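You operate a simulated robot arm through the tools that you are given. There is no shell and no other tool. Be economical: measure what you need, move in short steps, check, and stop when the job is done.

Carry out the task below with a simulated robot arm. There is one attempt and no reset: what you move stays moved.

TASK
Press the two 37 cm wool slabs into bay 26, one low and one high.
Fine: open the buckle of the slab bag to take them; close it again and pull its strap tight; the other slabs stay in the bag.

It is judged by the outcome, as a careful person would: the job done as asked, and still so three seconds after it is handed in. It fails if anything else is knocked over, pushed out of place, dropped, spilled or broken.

THE ROBOT
A 6-joint arm with a two-finger parallel gripper on a trunk, on a base that drives. Base frame: it is fixed to the floor where the robot stands at the start and does not move with it; the origin is under the middle of the robot, x ahead of it, y to its left, z up. Units: mm, degrees, N and s.
With the tool pointing down near the work surface it reaches from about 100 to 640 mm from the robot's upright axis, wherever it stands. Its first joint turns from -166.0 to 166.0 degrees. Places, roughly: buckle lever of the slab bag [500, 0, 400]; strap grip of the slab bag [300, 100, 400]. Payload 4.1 kg.
The TCP is the grasp point between the finger pads, 23 mm short of the fingertips. In the tool frame z runs along the fingers and y along their closing line. The gripper opens to 94 mm. The fingers are 38 mm wide and 10 mm thick; the gripper's body (54 by 96 mm) begins 39 mm behind the TCP.
Orientation is that of the tool frame in the base frame, as a unit quaternion [w, x, y, z]. With the fingers straight down and closing along the base's y, the tool's x points along the base's -x, its y along +y and its z along -z.

THE INTERFACE
- The arm moves only by the tool arm_command. Its argument "plan" is a list of rows, each a list of 3 entries, a list of its own where there are three numbers: the opening, from 0 (shut) to 1 (fully open), then the shift along the base's x, y, z in units of 30 mm (1.0 is 30 mm), then the turn, a rotation vector about the base's x, y, z in units of 8 degrees (1.0 is 8 degrees). In form: [[jaw, [x, y, z], [rx, ry, rz]], ...]. A call has 1 to 10 rows; each row shifts and turns the commanded pose from where the row before left it. A call with a number of a shift or a turn outside -1 to 1 is refused whole. Rows are played at 5 a second. More than 50 mm and 8.6 degrees between two rows, or a gripper value outside its range, and nothing of the call is played. A pose out of reach is approached as far as the arm can. The call stops where the force on the tool passes 90 N (or 10 N more than at its start, if that is more) or the arm is blocked; 0.2 s more then pass. Each finger travels about 45 mm/s and halts on what it meets, pressing with about 24 N; the grip force reading is that of the motor and also rises with nothing between the fingers. The clock runs only during rows and for 0.2 s after the last one: add rows that do not move to give the fingers time. The reply holds the time, the measured pose of the TCP, the force on the tool along the base axes, the opening and the grip force, in the units named above and with some noise, with the torque about the TCP (base axes, N m) and any sound that the robot's microphone picked up, and new pictures: "show" is both (left out), scene, wrist or none.
- Cameras (640 x 400 px; columns grow to the right, rows downward): "scene" is now at [-64.9, 101.7, 1276.9]; the picture's right is [-1.00, 0.02, 0.00], its down [0.01, 0.85, -0.52] and it looks along [-0.01, -0.52, -0.85] (base axes); focal length 214 px, centre (320, 200). "wrist" rides on the gripper at [86, 16, -75] in the tool frame; the picture's right is [-0.18, 0.98, 0.00], its down [-0.58, -0.11, -0.81] and it looks along [-0.79, -0.15, 0.59] (tool axes); focal length 243 px, centre (320, 200). There is no depth. A picture from a camera that has moved, and an enlarged one, comes with that camera's place and axes in the base frame and with its lens. The place of the scene camera against the robot may be out by one fixed shift of up to 12 mm in any direction.
- slide_trunk(by): slides the trunk up (or, below 0, down) by that many mm; the arm and the scene camera ride with it, the base frame stays. It gives what a move gives, with no picture.
- steer(legs): drives the robot by 1 to 6 legs, each [ahead, turn to the left] in mm and degrees, along the robot's own axes; the way and the turn of a leg run together, so that a leg with both is an arc; at most 1500 mm and 180 degrees a leg. The arm and the cameras ride along, it lands a little off, and it stops where it bumps. It gives what a move gives, and a new picture of the scene camera.
- aim_head(pan, tilt): turns the head with the scene camera to pan (to the left, within 155 degrees either way) and tilt (down, from -29 to 69), counted from straight ahead of the robot. It gives what a move gives, and a new picture of the scene camera.
- inspect(camera, box): a new picture of the part [left, top, right, bottom] of that camera's present view, enlarged. No time passes.
- sign_off(): hands the job in; it is judged then, once.

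Go step by step. Nothing tells you exact positions but the pictures and the camera data: compare them with the known pose of the tool, close in by small moves and look again before you grip or let go. The budget is 120 turns and 260 pictures, counting those below and the enlarged ones. Unless the task says otherwise, let go and move clear before handing in, and close with one line.

The tools are called after "Emit:" by a JSON object that holds its "name" and its "arguments". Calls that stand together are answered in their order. arm_command: Moves the arm, as the interface text tells. Its arguments: {"type":"object","properties":{"plan":{"type":"array"},"show":{"type":"string","enum":["both","scene","wrist","none"]}},"required":["plan"]} The other tools are called the same way: slide_trunk (by) slides the trunk up or down; steer (legs) drives the base; aim_head (pan, tilt) turns the head that bears the scene camera; inspect (camera, box) takes an enlarged picture of a part of a camera's view; sign_off () hands the job in.

At the start:

```text
time: 0.0
position: [426.4, -57.3, 1000.3]
tool_rot: [0.0, 0.0, 1.0, -0.001]
force: [0.1, -0.3, 0.0]
torque: [0.03, 0.0, 0.04]
width: 93.8
finger_force: 0.1
trunk travel left (down, up): [-250.0, 340.0]
robot x, y, heading: [-0.1, -0.9, -0.3]
head pan, tilt: [-90.9, 58.8]
```

scene: 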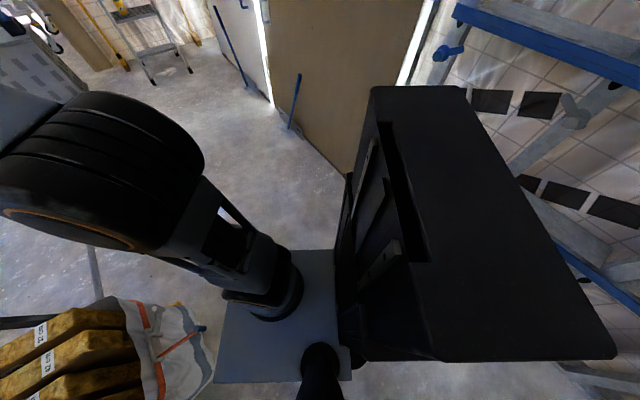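
wrist: 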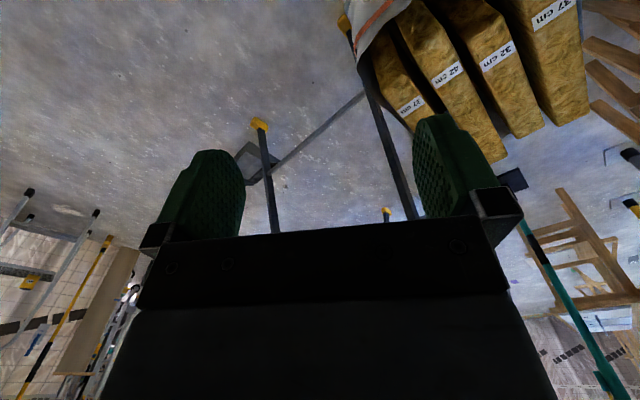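

I see the slab bag ahead-left of the robot, with labelled slabs. I'll look around with the head first.

Emit:
{"name": "aim_head", "arguments": {"pan": 0, "tilt": 50}}

Emit:
{"name": "aim_head", "arguments": {"pan": 70, "tilt": 30}}

Emit:
{"name": "aim_head", "arguments": {"pan": 150, "tilt": 20}}

Emit:
{"name": "aim_head", "arguments": {"pan": -60, "tilt": 15}}

Emit:
{"name": "aim_head", "arguments": {"pan": 0, "tilt": 10}}

```text
time: 1.7
position: [426.8, -58.1, 1000.2]
tool_rot: [0.0, 0.0, 1.0, -0.001]
force: [-0.1, 0.3, 0.0]
torque: [-0.02, 0.02, -0.01]
width: 94.0
finger_force: 0.0
trunk travel left (down, up): [-250.0, 340.0]
robot x, y, heading: [-2.7, -0.0, -0.2]
head pan, tilt: [0.0, 50.0]
camera scene: at [13.2, 169.7, 1288.0], right [0.0, -1.0, 0.0], down [-0.77, 0.0, -0.64], along [0.64, 0.0, -0.77], focal length 214 px, centre (320, 200)
```

scene: 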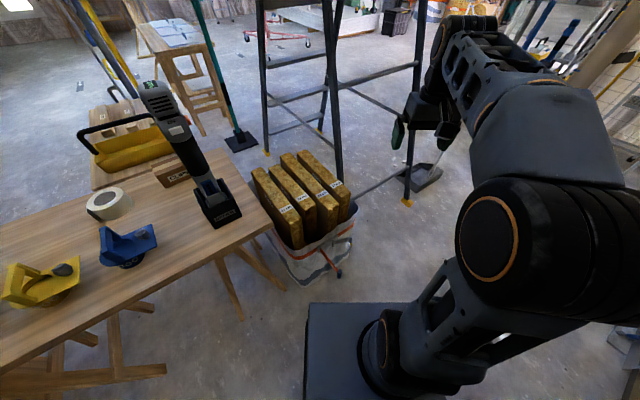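

```text
time: 3.1
position: [425.5, -56.8, 999.2]
tool_rot: [0.0, 0.0, 1.0, 0.0]
force: [0.2, -0.3, -0.4]
torque: [-0.03, 0.0, 0.01]
width: 93.9
finger_force: 0.0
trunk travel left (down, up): [-250.0, 340.0]
robot x, y, heading: [0.6, 2.6, -0.1]
head pan, tilt: [70.0, 30.0]
camera scene: at [-32.8, 254.7, 1317.5], right [0.94, -0.34, 0.0], down [-0.17, -0.47, -0.87], along [0.3, 0.81, -0.5], focal length 214 px, centre (320, 200)
```

scene: 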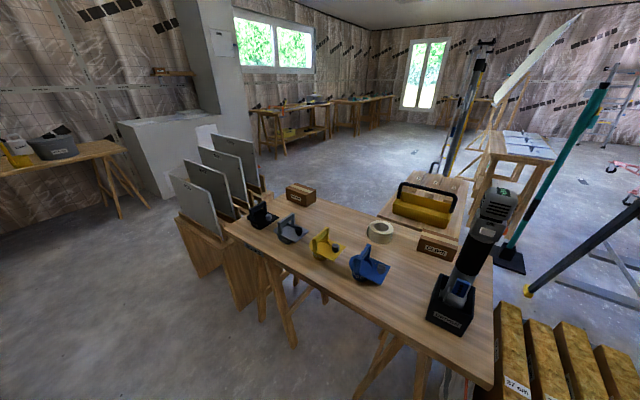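

```text
time: 4.6
position: [426.0, -56.6, 1000.6]
tool_rot: [0.0, 0.0, 1.0, -0.001]
force: [-0.3, 0.7, -0.5]
torque: [0.01, 0.0, -0.03]
width: 94.1
finger_force: 0.1
trunk travel left (down, up): [-250.0, 340.0]
robot x, y, heading: [-2.1, -0.9, 0.1]
head pan, tilt: [150.0, 20.0]
camera scene: at [-144.4, 216.4, 1333.5], right [0.5, 0.87, 0.0], down [0.3, -0.17, -0.94], along [-0.81, 0.47, -0.34], focal length 214 px, centre (320, 200)
```

scene: 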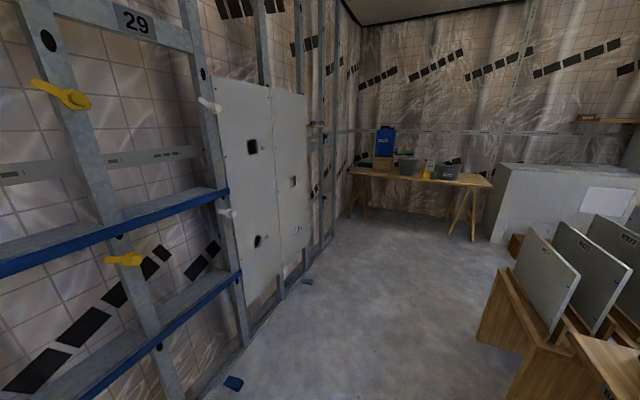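

```text
time: 7.6
position: [425.3, -58.4, 1000.4]
tool_rot: [0.0, 0.001, 1.0, -0.001]
force: [-0.6, 0.8, -0.4]
torque: [0.01, 0.0, -0.01]
width: 94.1
finger_force: 0.2
trunk travel left (down, up): [-250.0, 340.0]
robot x, y, heading: [-2.3, -0.1, 0.0]
head pan, tilt: [-60.0, 15.0]
camera scene: at [-17.1, 88.9, 1341.7], right [-0.87, -0.5, 0.0], down [-0.13, 0.22, -0.97], along [0.48, -0.84, -0.26], focal length 214 px, centre (320, 200)
```

scene: 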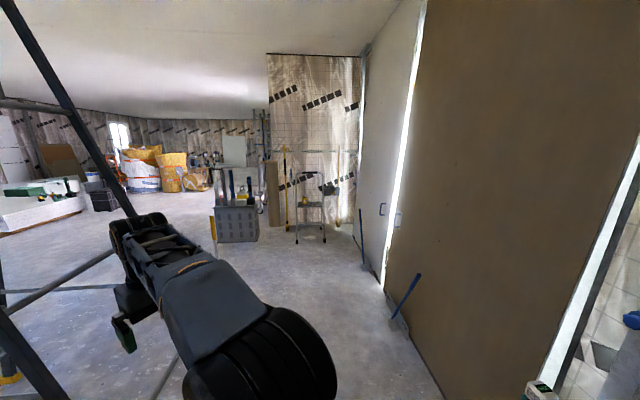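

```text
time: 8.9
position: [425.9, -57.3, 1000.0]
tool_rot: [0.0, 0.0, 1.0, -0.002]
force: [-0.6, -0.3, -0.5]
torque: [-0.05, -0.03, 0.0]
width: 94.1
finger_force: 0.2
trunk travel left (down, up): [-250.0, 340.0]
robot x, y, heading: [-2.7, -0.8, -0.1]
head pan, tilt: [0.0, 10.0]
camera scene: at [29.2, 169.7, 1349.8], right [0.0, -1.0, 0.0], down [-0.17, 0.0, -0.98], along [0.98, 0.0, -0.17], focal length 214 px, centre (320, 200)
```

scene: 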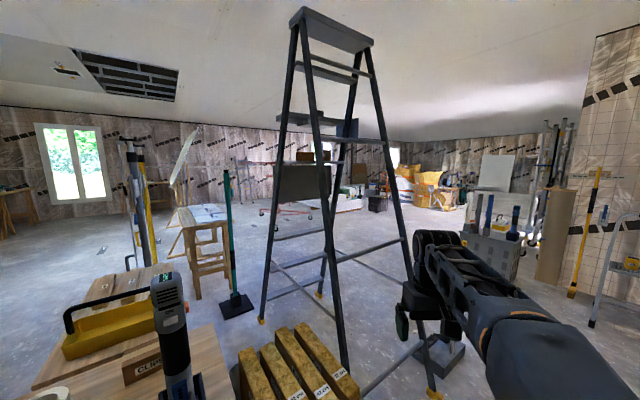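

The stud wall is behind-right (a "29" plate). I look for bay 26 and at the bag up close.

Emit:
{"name": "aim_head", "arguments": {"pan": -150, "tilt": 25}}

Emit:
{"name": "aim_head", "arguments": {"pan": -115, "tilt": 20}}

Emit:
{"name": "aim_head", "arguments": {"pan": 0, "tilt": 65}}

Emit:
{"name": "inspect", "arguments": {"camera": "scene", "box": [220, 80, 400, 260]}}

```text
time: 11.3
position: [426.8, -58.1, 1000.6]
tool_rot: [0.0, 0.0, 1.0, -0.001]
force: [0.0, -0.1, 0.7]
torque: [-0.04, -0.01, -0.03]
width: 94.0
finger_force: 0.0
trunk travel left (down, up): [-250.0, 340.0]
robot x, y, heading: [-3.2, -0.1, -0.2]
head pan, tilt: [-150.0, 25.0]
camera scene: at [-143.6, 123.6, 1325.5], right [-0.5, 0.87, 0.0], down [0.37, 0.21, -0.91], along [-0.78, -0.45, -0.42], focal length 214 px, centre (320, 200)
```

scene: 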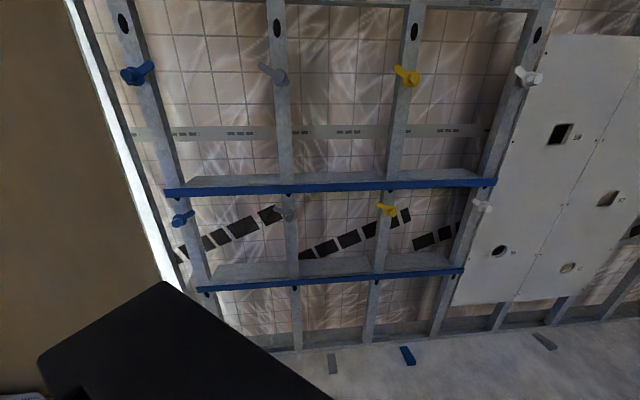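

```text
time: 12.3
position: [425.1, -57.5, 999.8]
tool_rot: [0.001, 0.0, 1.0, -0.001]
force: [-0.1, 0.9, -0.4]
torque: [0.01, -0.03, 0.04]
width: 93.9
finger_force: 0.1
trunk travel left (down, up): [-250.0, 340.0]
robot x, y, heading: [-3.1, -1.4, 0.1]
head pan, tilt: [-115.0, 20.0]
camera scene: at [-103.2, 85.4, 1333.5], right [-0.91, 0.42, 0.0], down [0.14, 0.31, -0.94], along [-0.4, -0.85, -0.34], focal length 214 px, centre (320, 200)
```

scene: 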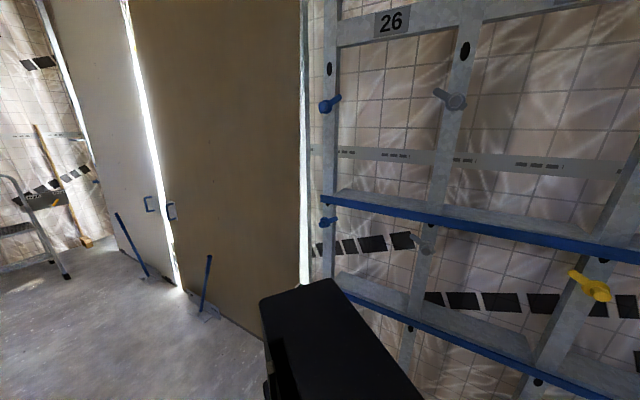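

```text
time: 14.2
position: [426.0, -56.7, 1000.0]
tool_rot: [0.0, 0.0, 1.0, -0.001]
force: [0.1, 0.5, 1.0]
torque: [-0.04, 0.01, -0.01]
width: 93.8
finger_force: 0.0
trunk travel left (down, up): [-250.0, 340.0]
robot x, y, heading: [-1.4, 3.1, -0.2]
head pan, tilt: [0.0, 65.0]
camera scene: at [-3.1, 169.7, 1269.8], right [0.0, -1.0, 0.0], down [-0.91, 0.0, -0.42], along [0.42, 0.0, -0.91], focal length 214 px, centre (320, 200)
```

scene: 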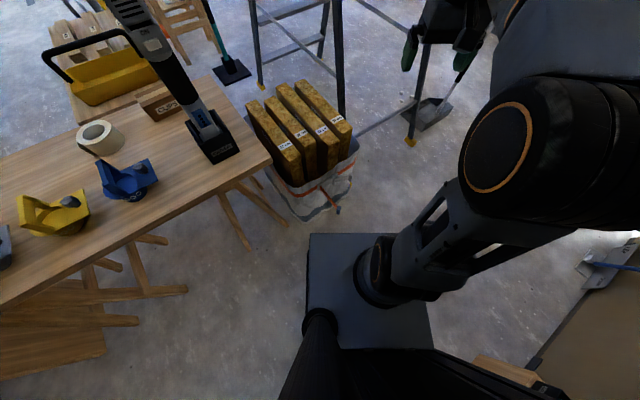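

```text
2.22 times, centred on (310, 170) of scene
camera zoom: at [-3.1, 169.7, 1269.8], right [0.0, -1.0, 0.0], down [-0.91, 0.0, -0.42], along [0.42, 0.0, -0.91], focal length 477 px, centre (342, 267)
```

zoom: 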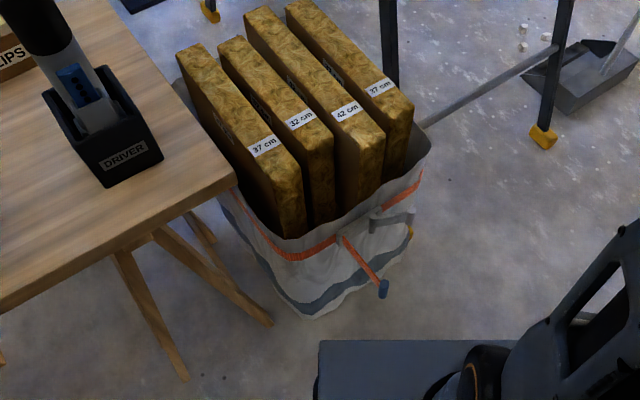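

Slabs left to right read 37, 32, 42, 37. I'll study bay 26 more closely from here.

Emit:
{"name": "aim_head", "arguments": {"pan": -130, "tilt": 12}}

Emit:
{"name": "inspect", "arguments": {"camera": "scene", "box": [100, 0, 420, 200]}}

Emit:
{"name": "inspect", "arguments": {"camera": "scene", "box": [100, 200, 420, 400]}}

```text
time: 16.4
position: [426.3, -58.0, 1000.2]
tool_rot: [0.0, -0.001, 1.0, -0.001]
force: [-0.4, 0.1, 0.2]
torque: [0.0, 0.0, 0.03]
width: 94.1
finger_force: 0.0
trunk travel left (down, up): [-250.0, 340.0]
robot x, y, heading: [-2.3, -0.2, -0.1]
head pan, tilt: [-130.0, 12.0]
camera scene: at [-123.7, 98.3, 1346.6], right [-0.77, 0.64, 0.0], down [0.13, 0.16, -0.98], along [-0.63, -0.75, -0.21], focal length 214 px, centre (320, 200)
```

scene: 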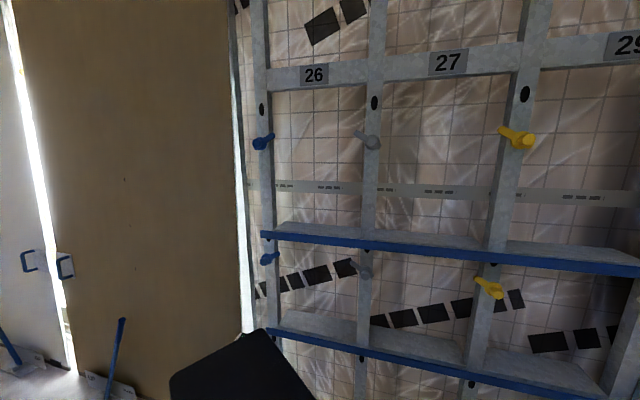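

```text
2.00 times, centred on (260, 100) of scene
camera zoom: at [-123.7, 98.3, 1346.6], right [-0.77, 0.64, 0.0], down [0.13, 0.16, -0.98], along [-0.63, -0.75, -0.21], focal length 429 px, centre (440, 400)
```

zoom: 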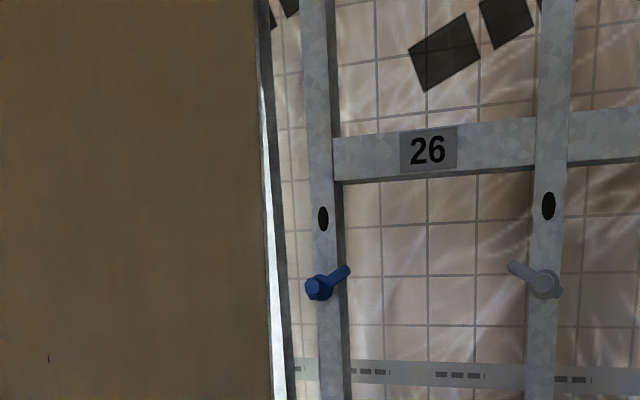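

```text
2.00 times, centred on (260, 300) of scene
camera zoom: at [-123.7, 98.3, 1346.6], right [-0.77, 0.64, 0.0], down [0.13, 0.16, -0.98], along [-0.63, -0.75, -0.21], focal length 429 px, centre (440, 0)
```

zoom: 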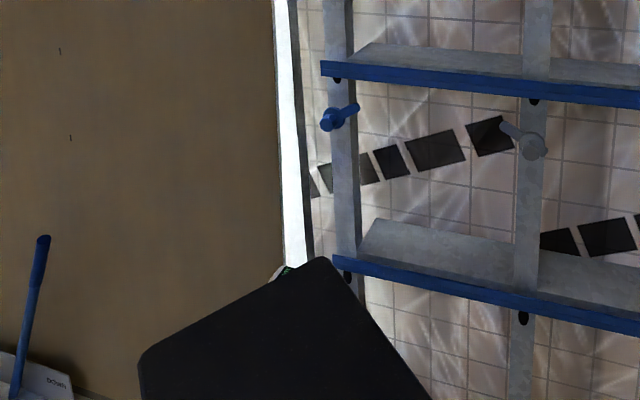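

Bay 26 has a low and a high compartment between blue shelf rails. Now a close look at the bag for measuring.

Emit:
{"name": "aim_head", "arguments": {"pan": 20, "tilt": 55}}

Emit:
{"name": "inspect", "arguments": {"camera": "scene", "box": [300, 80, 460, 180]}}

Emit:
{"name": "inspect", "arguments": {"camera": "scene", "box": [300, 160, 460, 260]}}

```text
time: 18.7
position: [425.7, -58.1, 999.7]
tool_rot: [0.0, 0.001, 1.0, 0.0]
force: [0.3, 0.7, -0.4]
torque: [0.03, 0.02, -0.01]
width: 94.0
finger_force: 0.0
trunk travel left (down, up): [-250.0, 340.0]
robot x, y, heading: [1.8, -2.0, 0.0]
head pan, tilt: [20.0, 55.0]
camera scene: at [3.9, 194.4, 1281.5], right [0.34, -0.94, 0.0], down [-0.77, -0.28, -0.57], along [0.54, 0.2, -0.82], focal length 214 px, centre (320, 200)
```

scene: 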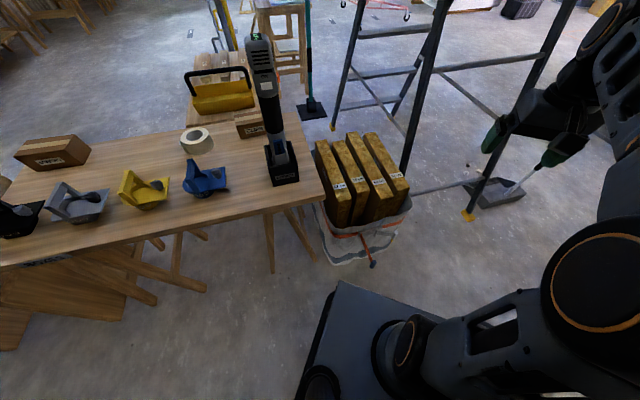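

```text
4.00 times, centred on (380, 130) of scene
camera zoom: at [3.9, 194.4, 1281.5], right [0.34, -0.94, 0.0], down [-0.77, -0.28, -0.57], along [0.54, 0.2, -0.82], focal length 858 px, centre (80, 480)
```

zoom: 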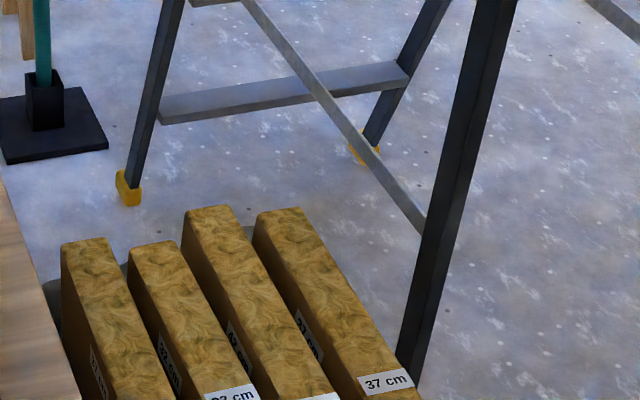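

```text
4.00 times, centred on (380, 210) of scene
camera zoom: at [3.9, 194.4, 1281.5], right [0.34, -0.94, 0.0], down [-0.77, -0.28, -0.57], along [0.54, 0.2, -0.82], focal length 858 px, centre (80, 160)
```

zoom: 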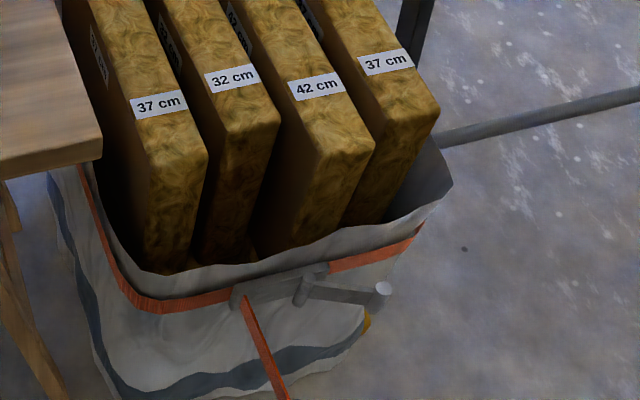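

The slab tops are about z 588 with the slabs running at about 35° to x, so I'll turn the robot square to the bag's front: drive to about (213,-80), heading 34.7°.

Emit:
{"name": "steer", "arguments": {"legs": [[0, -20.6], [227, 0], [0, 55.3]]}}

Emit:
{"name": "aim_head", "arguments": {"pan": 0, "tilt": 69}}

Emit:
{"name": "inspect", "arguments": {"camera": "wrist", "box": [0, 0, 640, 400]}}

```text
time: 24.0
position: [588.4, 119.9, 1000.4]
tool_rot: [0.001, -0.303, 0.953, -0.001]
force: [-1.1, 0.1, -0.4]
torque: [0.0, 0.01, -0.04]
width: 93.9
finger_force: 0.2
trunk travel left (down, up): [-250.0, 340.0]
robot x, y, heading: [206.7, -76.1, 34.9]
head pan, tilt: [20.0, 55.0]
camera scene: at [99.1, 85.7, 1281.4], right [0.82, -0.57, 0.0], down [-0.47, -0.67, -0.57], along [0.33, 0.47, -0.82], focal length 214 px, centre (320, 200)
```

scene: 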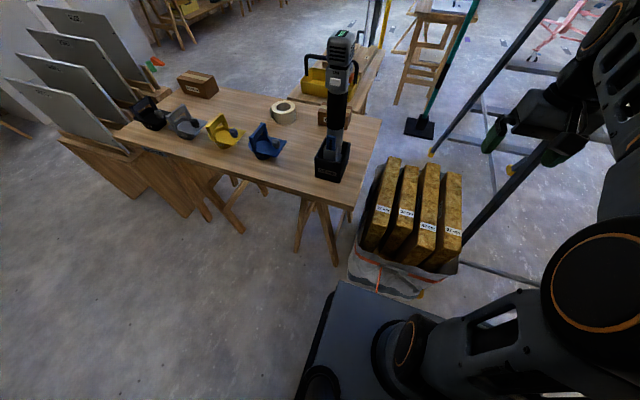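

```text
time: 24.8
position: [588.5, 119.6, 999.7]
tool_rot: [0.001, -0.302, 0.953, -0.001]
force: [-0.1, 0.1, 0.2]
torque: [-0.03, -0.05, 0.0]
width: 94.0
finger_force: 0.1
trunk travel left (down, up): [-250.0, 340.0]
robot x, y, heading: [204.8, -77.6, 35.1]
head pan, tilt: [0.0, 68.8]
camera scene: at [103.6, 58.7, 1266.0], right [0.58, -0.82, 0.0], down [-0.76, -0.54, -0.36], along [0.3, 0.21, -0.93], focal length 214 px, centre (320, 200)
```

scene: 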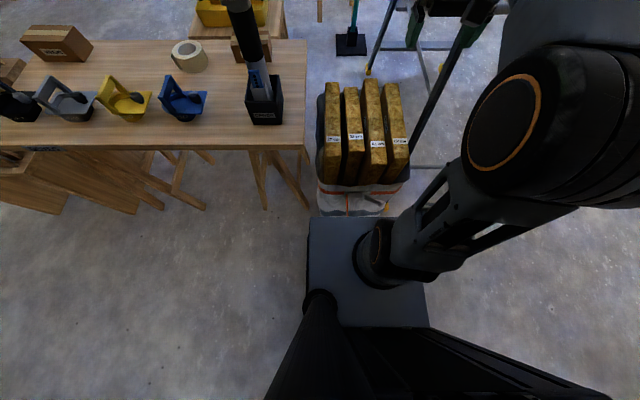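

```text
1.00 times, centred on (320, 200) of wrist (not enlarged: the box is as wide or as high as the picture)
camera zoom: at [506.8, 83.9, 1075.0], right [-0.42, 0.91, 0.0], down [0.54, 0.25, 0.81], along [0.73, 0.33, -0.59], focal length 243 px, centre (320, 200)
```

zoom: 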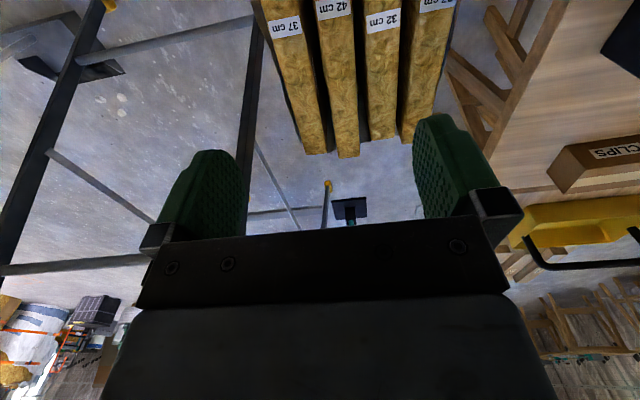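

Aligned well with the slabs. I back off 100 mm so buckle and strap grip come into view, and test whether the front plate rides with the trunk.

Emit:
{"name": "steer", "arguments": {"legs": [[-100, 0]]}}

Emit:
{"name": "slide_trunk", "arguments": {"by": -150}}

Emit:
{"name": "arm_command", "arguments": {"plan": [[1, [-0.82, -0.57, -0.5], [0, 0, 0]], [1, [-0.82, -0.57, -0.5], [0, 0, 0]], [1, [-0.82, -0.57, -0.5], [0, 0, 0]]]}}

```text
time: 26.0
position: [508.0, 63.9, 999.6]
tool_rot: [0.001, -0.303, 0.953, -0.001]
force: [0.0, -0.2, 0.2]
torque: [-0.04, -0.01, 0.04]
width: 94.0
finger_force: 0.1
trunk travel left (down, up): [-250.0, 340.0]
robot x, y, heading: [124.7, -139.1, 35.3]
head pan, tilt: [0.0, 68.8]
camera scene: at [23.4, 2.1, 1266.0], right [0.58, -0.82, 0.0], down [-0.76, -0.54, -0.36], along [0.3, 0.21, -0.93], focal length 214 px, centre (320, 200)
```

scene: 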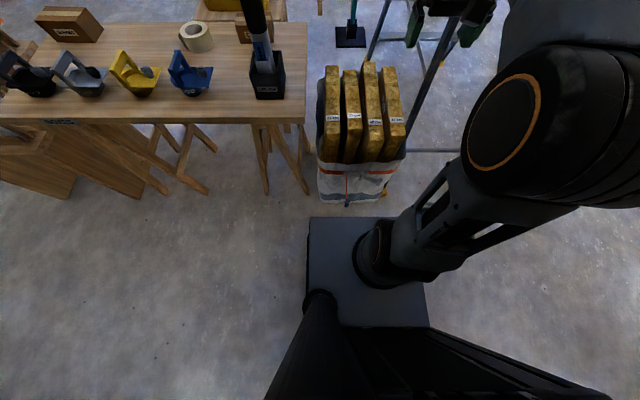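

```text
time: 27.7
position: [508.3, 64.3, 849.0]
tool_rot: [-0.001, -0.304, 0.953, 0.0]
force: [0.5, 0.5, -0.4]
torque: [-0.02, -0.01, -0.01]
width: 94.2
finger_force: 0.1
trunk travel left (down, up): [-100.0, 490.0]
robot x, y, heading: [125.6, -134.9, 35.1]
head pan, tilt: [0.0, 68.8]
```

```text
time: 28.5
position: [433.8, 12.0, 803.6]
tool_rot: [0.0, -0.303, 0.953, -0.001]
force: [0.3, 0.9, -0.5]
torque: [-0.03, 0.03, 0.0]
width: 94.4
finger_force: 0.1
trunk travel left (down, up): [-100.0, 490.0]
robot x, y, heading: [126.7, -135.5, 35.5]
head pan, tilt: [0.0, 68.8]
camera scene: at [23.5, 2.1, 1116.0], right [0.58, -0.82, 0.0], down [-0.76, -0.54, -0.36], along [0.3, 0.21, -0.93], focal length 214 px, centre (320, 200)
camera wrist: at [352.9, -24.8, 878.3], right [-0.42, 0.91, 0.0], down [0.54, 0.25, 0.81], along [0.73, 0.34, -0.59], focal length 243 px, centre (320, 200)
```

scene: 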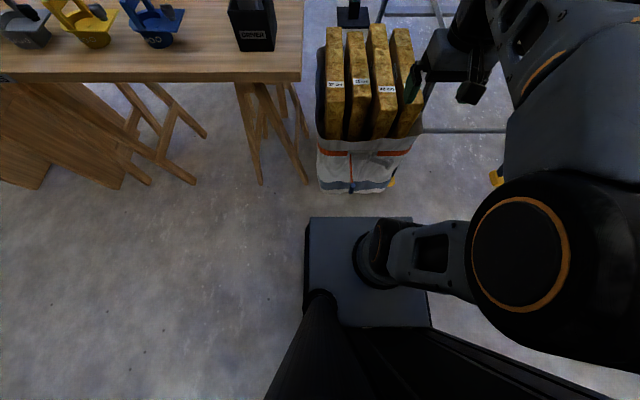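
wrist: 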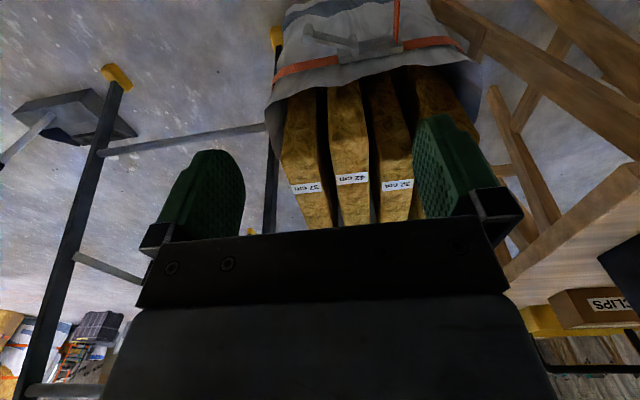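

The plate rides with the trunk. Look at the buckle from both cameras.

Emit:
{"name": "inspect", "arguments": {"camera": "wrist", "box": [240, 0, 500, 130]}}

Emit:
{"name": "inspect", "arguments": {"camera": "scene", "box": [290, 110, 450, 210]}}

```text
2.46 times, centred on (370, 65) of wrist
camera zoom: at [352.9, -24.8, 878.3], right [-0.42, 0.91, 0.0], down [0.54, 0.25, 0.81], along [0.73, 0.34, -0.59], focal length 597 px, centre (197, 532)
```

zoom: 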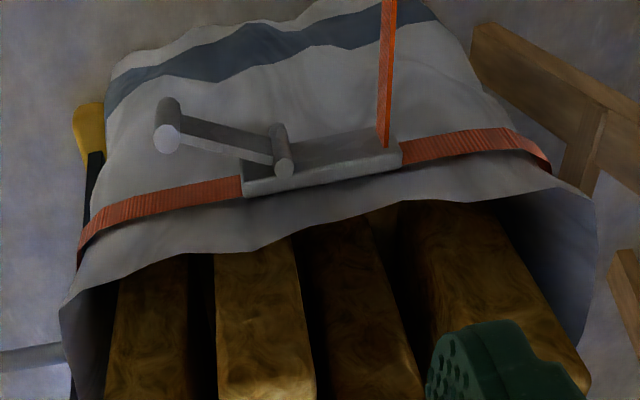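

```text
4.00 times, centred on (370, 160) of scene
camera zoom: at [23.5, 2.1, 1116.0], right [0.58, -0.82, 0.0], down [-0.76, -0.54, -0.36], along [0.3, 0.21, -0.93], focal length 858 px, centre (120, 360)
```

zoom: 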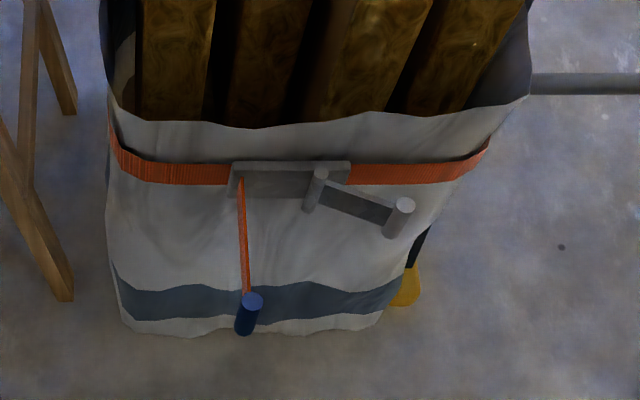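

Handle of the lever is a vertical pin near (505,26,447), its pivot near (487,103,450); the blue strap grip is also vertical. I'll turn the gripper and descend above the handle so one finger can hook behind it.

Emit:
{"name": "arm_command", "arguments": {"plan": [[1, [0.148, 0.02, -0.9], [0, 0, 0.944]], [1, [0.148, 0.02, -0.9], [0, 0, 0.944]], [1, [0.148, 0.02, -0.9], [0, 0, 0.944]], [1, [0.148, 0.02, -0.9], [0, 0, 0.944]], [1, [0.148, 0.02, -0.9], [0, 0, 0.944]], [1, [0.148, 0.02, -0.9], [0, 0, 0.944]], [1, [0.148, 0.02, -0.9], [0, 0, 0.944]], [1, [0.148, 0.02, -0.9], [0, 0, 0.944]], [1, [0.148, 0.02, -0.9], [0, 0, 0.944]], [1, [0, 0, 0], [0, 0, 0]]]}}

Emit:
{"name": "inspect", "arguments": {"camera": "scene", "box": [290, 110, 450, 210]}}

```text
time: 30.7
position: [474.2, 19.3, 563.6]
tool_rot: [0.0, 0.784, -0.621, 0.0]
force: [0.2, 0.8, -1.0]
torque: [0.05, -0.01, 0.0]
width: 93.8
finger_force: 0.0
trunk travel left (down, up): [-100.0, 490.0]
robot x, y, heading: [124.1, -137.8, 35.3]
head pan, tilt: [0.0, 68.8]
camera scene: at [23.2, 1.9, 1116.0], right [0.58, -0.82, 0.0], down [-0.76, -0.54, -0.36], along [0.3, 0.21, -0.93], focal length 214 px, centre (320, 200)
camera wrist: at [477.2, -69.4, 638.4], right [-1.0, -0.05, 0.0], down [-0.03, 0.59, 0.81], along [-0.04, 0.81, -0.59], focal length 243 px, centre (320, 200)
```

scene: 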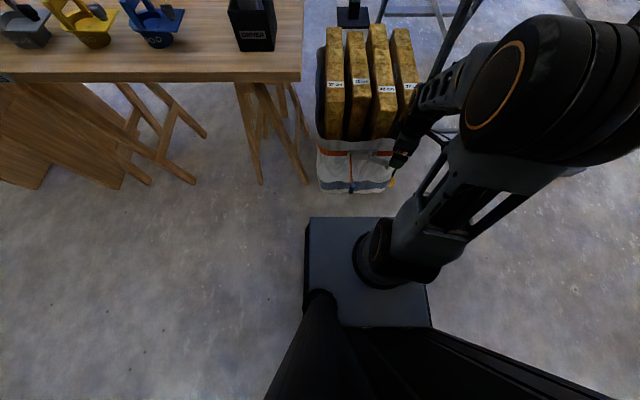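
wrist: 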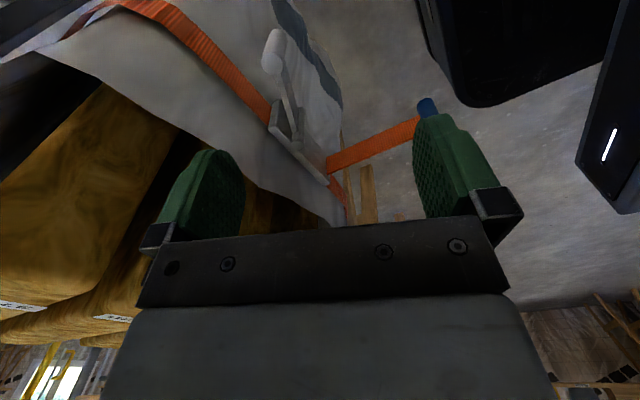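

```text
4.00 times, centred on (370, 160) of scene
camera zoom: at [23.2, 1.9, 1116.0], right [0.58, -0.82, 0.0], down [-0.76, -0.54, -0.36], along [0.3, 0.21, -0.93], focal length 858 px, centre (120, 360)
```

zoom: 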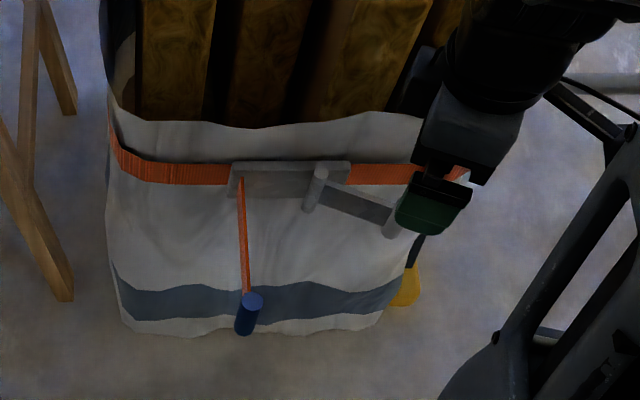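

Emit:
{"name": "inspect", "arguments": {"camera": "wrist", "box": [220, 0, 460, 150]}}

```text
2.67 times, centred on (340, 75) of wrist
camera zoom: at [477.2, -69.4, 638.4], right [-1.0, -0.05, 0.0], down [-0.03, 0.59, 0.81], along [-0.04, 0.81, -0.59], focal length 647 px, centre (267, 533)
```

zoom: 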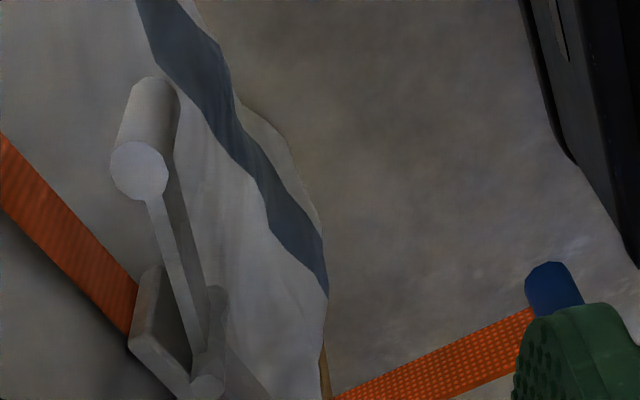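

Handle located at about (510,23,442), pivot (493,97). Descend so the bag-side finger passes behind the handle.

Emit:
{"name": "arm_command", "arguments": {"plan": [[1, [0.1, -0.13, -0.857], [0, 0, 0]], [1, [0, 0, -0.857], [0, 0, 0]], [1, [0, 0, -0.857], [0, 0, 0]], [1, [0, 0, -0.857], [0, 0, 0]], [1, [0, 0, -0.857], [0, 0, 0]]]}}

Emit:
{"name": "inspect", "arguments": {"camera": "scene", "box": [290, 110, 450, 210]}}

```text
time: 31.9
position: [476.0, 13.7, 432.5]
tool_rot: [0.0, 0.783, -0.622, 0.0]
force: [-0.4, 0.3, 0.6]
torque: [0.0, 0.0, 0.01]
width: 93.7
finger_force: 0.0
trunk travel left (down, up): [-100.0, 490.0]
robot x, y, heading: [130.0, -137.0, 35.2]
head pan, tilt: [0.0, 68.8]
camera scene: at [23.1, 1.9, 1116.0], right [0.58, -0.82, 0.0], down [-0.76, -0.54, -0.36], along [0.3, 0.21, -0.93], focal length 214 px, centre (320, 200)
camera wrist: at [478.7, -73.7, 507.5], right [-1.0, -0.05, 0.0], down [-0.03, 0.59, 0.81], along [-0.04, 0.81, -0.59], focal length 243 px, centre (320, 200)
```

scene: 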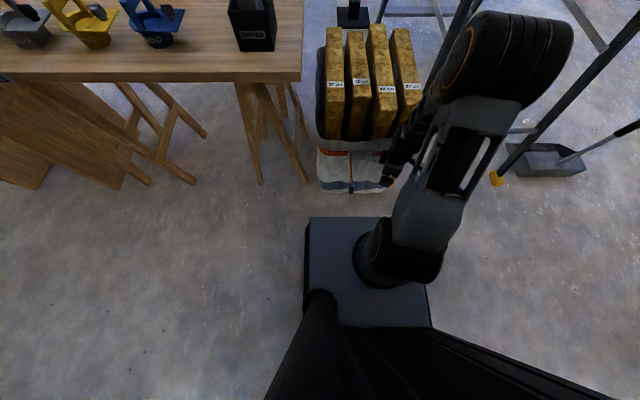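
wrist: 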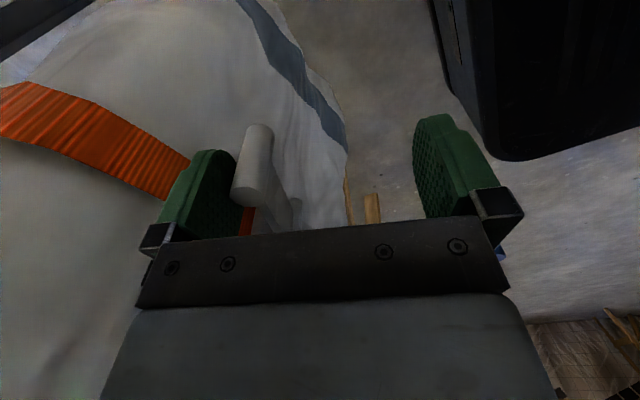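

```text
4.00 times, centred on (370, 160) of scene
camera zoom: at [23.1, 1.9, 1116.0], right [0.58, -0.82, 0.0], down [-0.76, -0.54, -0.36], along [0.3, 0.21, -0.93], focal length 858 px, centre (120, 360)
```

zoom: 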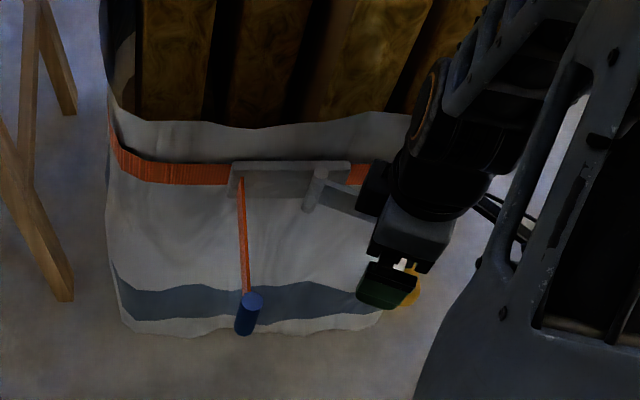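

The handle sits beside the inner finger with no contact. I close the fingers on it.

Emit:
{"name": "arm_command", "arguments": {"plan": [[0.5, [0, 0, 0], [0, 0, 0]], [0.1, [0, 0, 0], [0, 0, 0]], [0.1, [0, 0, 0], [0, 0, 0]], [0.1, [0, 0, 0], [0, 0, 0]], [0.1, [0, 0, 0], [0, 0, 0]], [0.1, [0, 0, 0], [0, 0, 0]], [0.1, [0, 0, 0], [0, 0, 0]]], "show": "wrist"}}

```text
time: 33.5
position: [476.3, 13.9, 433.0]
tool_rot: [-0.001, 0.783, -0.622, 0.0]
force: [5.5, -4.6, -3.1]
torque: [-0.22, -0.79, -0.5]
width: 17.6
finger_force: 45.0
trunk travel left (down, up): [-100.0, 490.0]
robot x, y, heading: [129.0, -134.7, 35.3]
head pan, tilt: [0.0, 68.8]
camera wrist: at [479.2, -74.1, 507.7], right [-1.0, -0.04, 0.0], down [-0.03, 0.59, 0.81], along [-0.03, 0.81, -0.59], focal length 243 px, centre (320, 200)
```

wrist: 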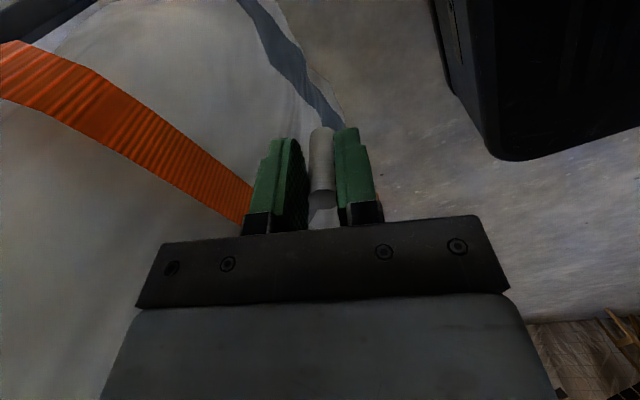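

The handle is gripped and the lever already swung ~25°. I continue the arc about the pivot.

Emit:
{"name": "arm_command", "arguments": {"plan": [[0.1, [-0.37, 0.103, 0], [0, 0, -1]], [0.1, [-0.357, 0.153, 0], [0, 0, -1]], [0.1, [-0.327, 0.203, 0], [0, 0, -1]], [0.1, [-0.297, 0.247, 0], [0, 0, -1]]]}}

Emit:
{"name": "inspect", "arguments": {"camera": "scene", "box": [290, 110, 450, 210]}}

```text
time: 34.5
position: [433.7, 35.1, 432.0]
tool_rot: [-0.002, -0.582, 0.813, 0.0]
force: [-16.0, -10.9, 1.6]
torque: [-0.09, -0.27, 0.24]
width: 17.7
finger_force: 45.5
trunk travel left (down, up): [-100.0, 490.0]
robot x, y, heading: [127.8, -134.9, 35.4]
head pan, tilt: [0.0, 68.8]
camera scene: at [22.4, 1.3, 1116.0], right [0.58, -0.82, 0.0], down [-0.76, -0.54, -0.36], along [0.3, 0.21, -0.93], focal length 214 px, centre (320, 200)
camera wrist: at [389.2, -41.7, 508.1], right [-0.87, 0.49, 0.0], down [0.29, 0.52, 0.8], along [0.39, 0.7, -0.59], focal length 243 px, centre (320, 200)
```

scene: 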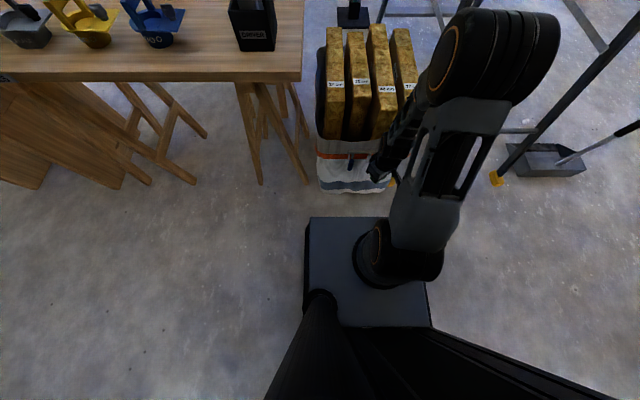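
wrist: 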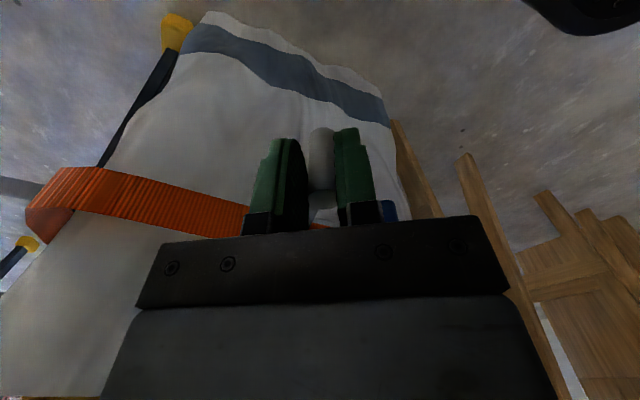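

```text
4.00 times, centred on (370, 160) of scene
camera zoom: at [22.4, 1.3, 1116.0], right [0.58, -0.82, 0.0], down [-0.76, -0.54, -0.36], along [0.3, 0.21, -0.93], focal length 858 px, centre (120, 360)
```

zoom: 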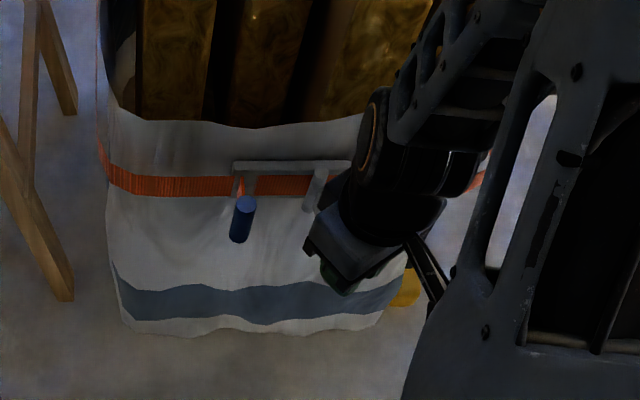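

The strap has slackened and the blue grip drew in: the buckle is opening. A bit further to make sure it's at its stop.

Emit:
{"name": "arm_command", "arguments": {"plan": [[0.1, [-0.26, 0.283, 0], [0, 0, -1]], [0.1, [-0.22, 0.32, 0], [0, 0, -1]]]}}

Emit:
{"name": "inspect", "arguments": {"camera": "scene", "box": [290, 110, 450, 210]}}

```text
time: 35.1
position: [420.3, 50.8, 432.7]
tool_rot: [-0.004, -0.459, 0.888, -0.001]
force: [-3.8, -49.9, 9.5]
torque: [-0.8, -0.14, -0.52]
width: 17.4
finger_force: 45.2
trunk travel left (down, up): [-100.0, 490.0]
robot x, y, heading: [125.0, -136.2, 34.8]
head pan, tilt: [0.0, 68.8]
camera scene: at [23.3, 0.4, 1116.3], right [0.57, -0.82, 0.0], down [-0.76, -0.53, -0.36], along [0.3, 0.21, -0.93], focal length 214 px, centre (320, 200)
camera wrist: at [356.2, -10.1, 508.2], right [-0.7, 0.72, 0.0], down [0.43, 0.41, 0.8], along [0.58, 0.56, -0.6], focal length 243 px, centre (320, 200)
```

scene: 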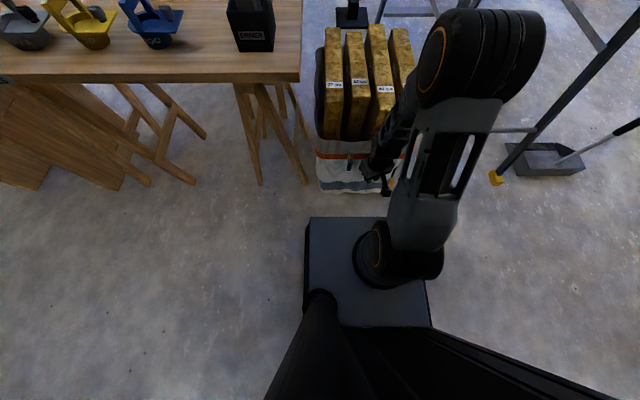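
wrist: 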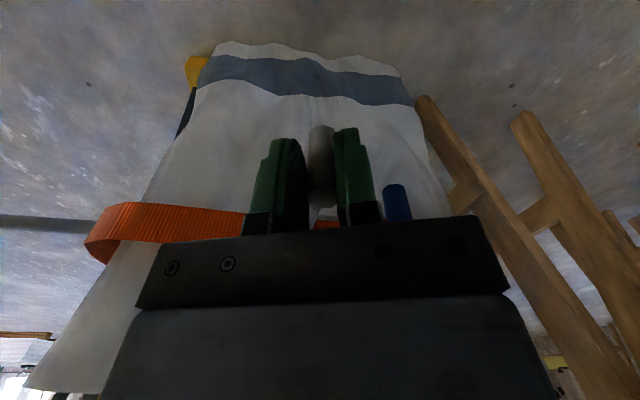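

```text
4.00 times, centred on (370, 160) of scene
camera zoom: at [23.3, 0.4, 1116.3], right [0.57, -0.82, 0.0], down [-0.76, -0.53, -0.36], along [0.3, 0.21, -0.93], focal length 858 px, centre (120, 360)
```

zoom: 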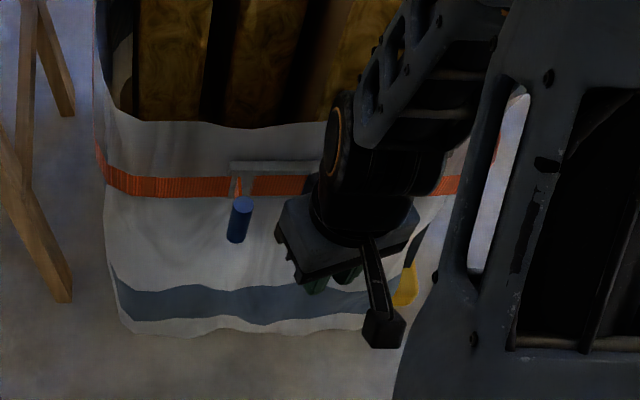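

Hard stop reached (50 N): the buckle is fully open. I relieve slightly, let go a little and rise.

Emit:
{"name": "arm_command", "arguments": {"plan": [[0.1, [0.1, -0.16, 0], [0, 0, 0]], [0.42, [0, 0, 0], [0, 0, 0]], [0.42, [0, 0, 0], [0, 0, 0]], [0.42, [0, 0, 0.7], [0, 0, 0]], [0.42, [0, 0, 1], [0, 0, 0]], [0.42, [0, 0, 1], [0, 0, 0]], [1, [0, 0, 1], [0, 0, 0]], [1, [0, 0, 1], [0, 0, 0]], [1, [0, 0, 1], [0, 0, 0]], [1, [0, 0, 1], [0, 0, 0]]]}}

Emit:
{"name": "inspect", "arguments": {"camera": "scene", "box": [290, 10, 450, 110]}}

Emit:
{"name": "inspect", "arguments": {"camera": "wrist", "box": [200, 0, 520, 200]}}

```text
time: 37.3
position: [422.7, 50.4, 631.2]
tool_rot: [-0.001, -0.463, 0.886, -0.001]
force: [-0.1, -0.3, 0.8]
torque: [-0.03, -0.01, -0.02]
width: 93.9
finger_force: 0.1
trunk travel left (down, up): [-100.0, 490.0]
robot x, y, heading: [125.2, -134.9, 35.6]
head pan, tilt: [0.0, 68.8]
camera scene: at [23.5, 1.9, 1116.0], right [0.58, -0.82, 0.0], down [-0.76, -0.54, -0.36], along [0.3, 0.21, -0.93], focal length 214 px, centre (320, 200)
camera wrist: at [359.3, -12.6, 707.6], right [-0.7, 0.71, 0.0], down [0.42, 0.42, 0.81], along [0.57, 0.57, -0.59], focal length 243 px, centre (320, 200)
```

scene: 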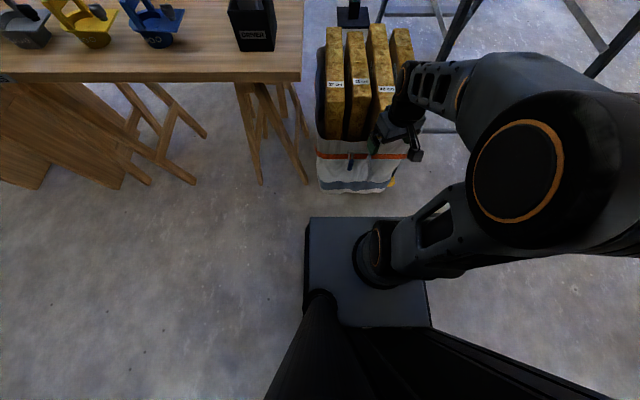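
wrist: 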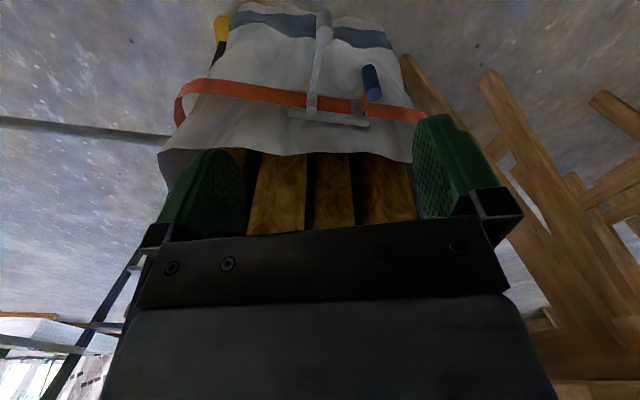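

```text
4.00 times, centred on (370, 60) of scene
camera zoom: at [23.5, 1.9, 1116.0], right [0.58, -0.82, 0.0], down [-0.76, -0.54, -0.36], along [0.3, 0.21, -0.93], focal length 858 px, centre (120, 760)
```

zoom: 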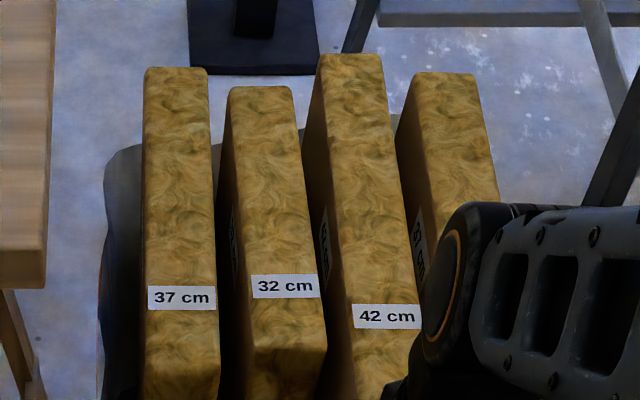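

```text
2.00 times, centred on (360, 100) of wrist
camera zoom: at [359.3, -12.6, 707.6], right [-0.7, 0.71, 0.0], down [0.42, 0.42, 0.81], along [0.57, 0.57, -0.59], focal length 485 px, centre (240, 400)
```

zoom: 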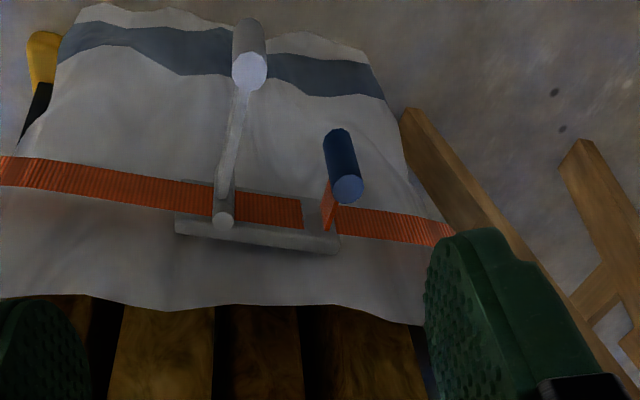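

The buckle is open and strap slack. I raise the arm, drive 80 mm closer, then move over the left 37 cm slab.

Emit:
{"name": "arm_command", "arguments": {"plan": [[0.8, [0, 0, 1], [0, 0, 0]], [0.8, [0, 0, 0.8], [0, 0, 0]]], "show": "none"}}

Emit:
{"name": "steer", "arguments": {"legs": [[80, 0]]}}

Emit:
{"name": "arm_command", "arguments": {"plan": [[0.8, [0.457, 0.89, 0], [0, 0, -0.25]], [0.8, [0.457, 0.89, 0], [0, 0, -0.25]], [0.8, [0.457, 0.89, 0], [0, 0, -0.25]], [0.8, [0.457, 0.89, 0], [0, 0, -0.25]], [0.8, [0.457, 0.89, 0], [0, 0, -0.25]], [0.8, [0.457, 0.89, 0], [0, 0, -0.25]], [0.8, [0.457, 0.89, 0], [0, 0, -0.25]], [0.8, [0.457, 0.89, 0], [0, 0, -0.25]], [0.8, [0.457, 0.89, 0], [0, 0, -0.25]], [0.8, [0.457, 0.89, 0], [0, 0, -0.25]]]}}

```text
time: 37.9
position: [425.4, 49.6, 689.0]
tool_rot: [0.0, -0.463, 0.886, 0.0]
force: [0.1, -0.2, 0.5]
torque: [0.02, 0.0, 0.01]
width: 75.2
finger_force: 0.2
trunk travel left (down, up): [-100.0, 490.0]
robot x, y, heading: [126.5, -136.4, 35.3]
head pan, tilt: [0.0, 68.8]
```

```text
time: 39.0
position: [489.7, 95.6, 688.9]
tool_rot: [0.001, -0.463, 0.886, -0.001]
force: [0.3, -0.4, 0.6]
torque: [0.02, 0.01, -0.01]
width: 75.1
finger_force: 0.0
trunk travel left (down, up): [-100.0, 490.0]
robot x, y, heading: [193.7, -87.5, 35.1]
head pan, tilt: [0.0, 68.8]
camera scene: at [89.0, 48.4, 1116.0], right [0.58, -0.82, 0.0], down [-0.76, -0.54, -0.36], along [0.3, 0.21, -0.93], focal length 214 px, centre (320, 200)
```

scene: 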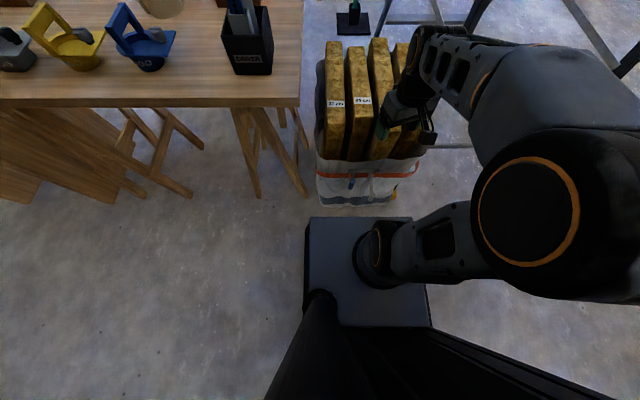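

```text
time: 41.2
position: [629.5, 364.5, 687.1]
tool_rot: [0.0, -0.303, 0.953, 0.0]
force: [0.0, -0.4, 0.3]
torque: [0.03, -0.03, -0.02]
width: 75.2
finger_force: 0.1
trunk travel left (down, up): [-100.0, 490.0]
robot x, y, heading: [189.2, -89.7, 35.2]
head pan, tilt: [0.0, 68.8]
camera scene: at [88.9, 48.3, 1116.0], right [0.58, -0.82, 0.0], down [-0.76, -0.54, -0.36], along [0.3, 0.21, -0.93], focal length 214 px, centre (320, 200)
camera wrist: at [547.5, 327.9, 762.1], right [-0.42, 0.91, 0.0], down [0.54, 0.25, 0.81], along [0.73, 0.33, -0.59], focal length 243 px, centre (320, 200)
```

scene: 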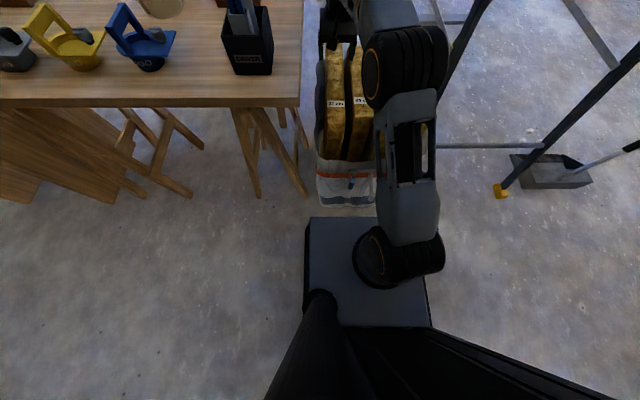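
wrist: 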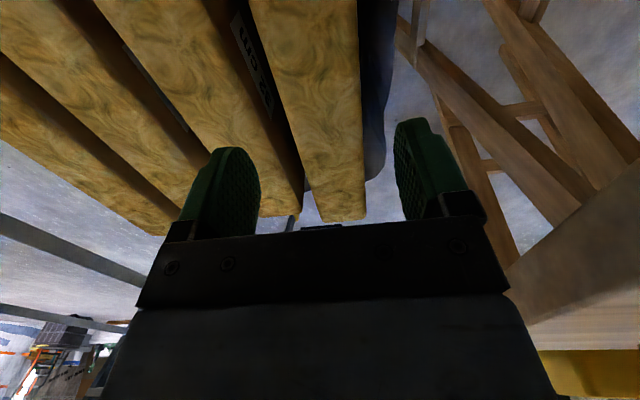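

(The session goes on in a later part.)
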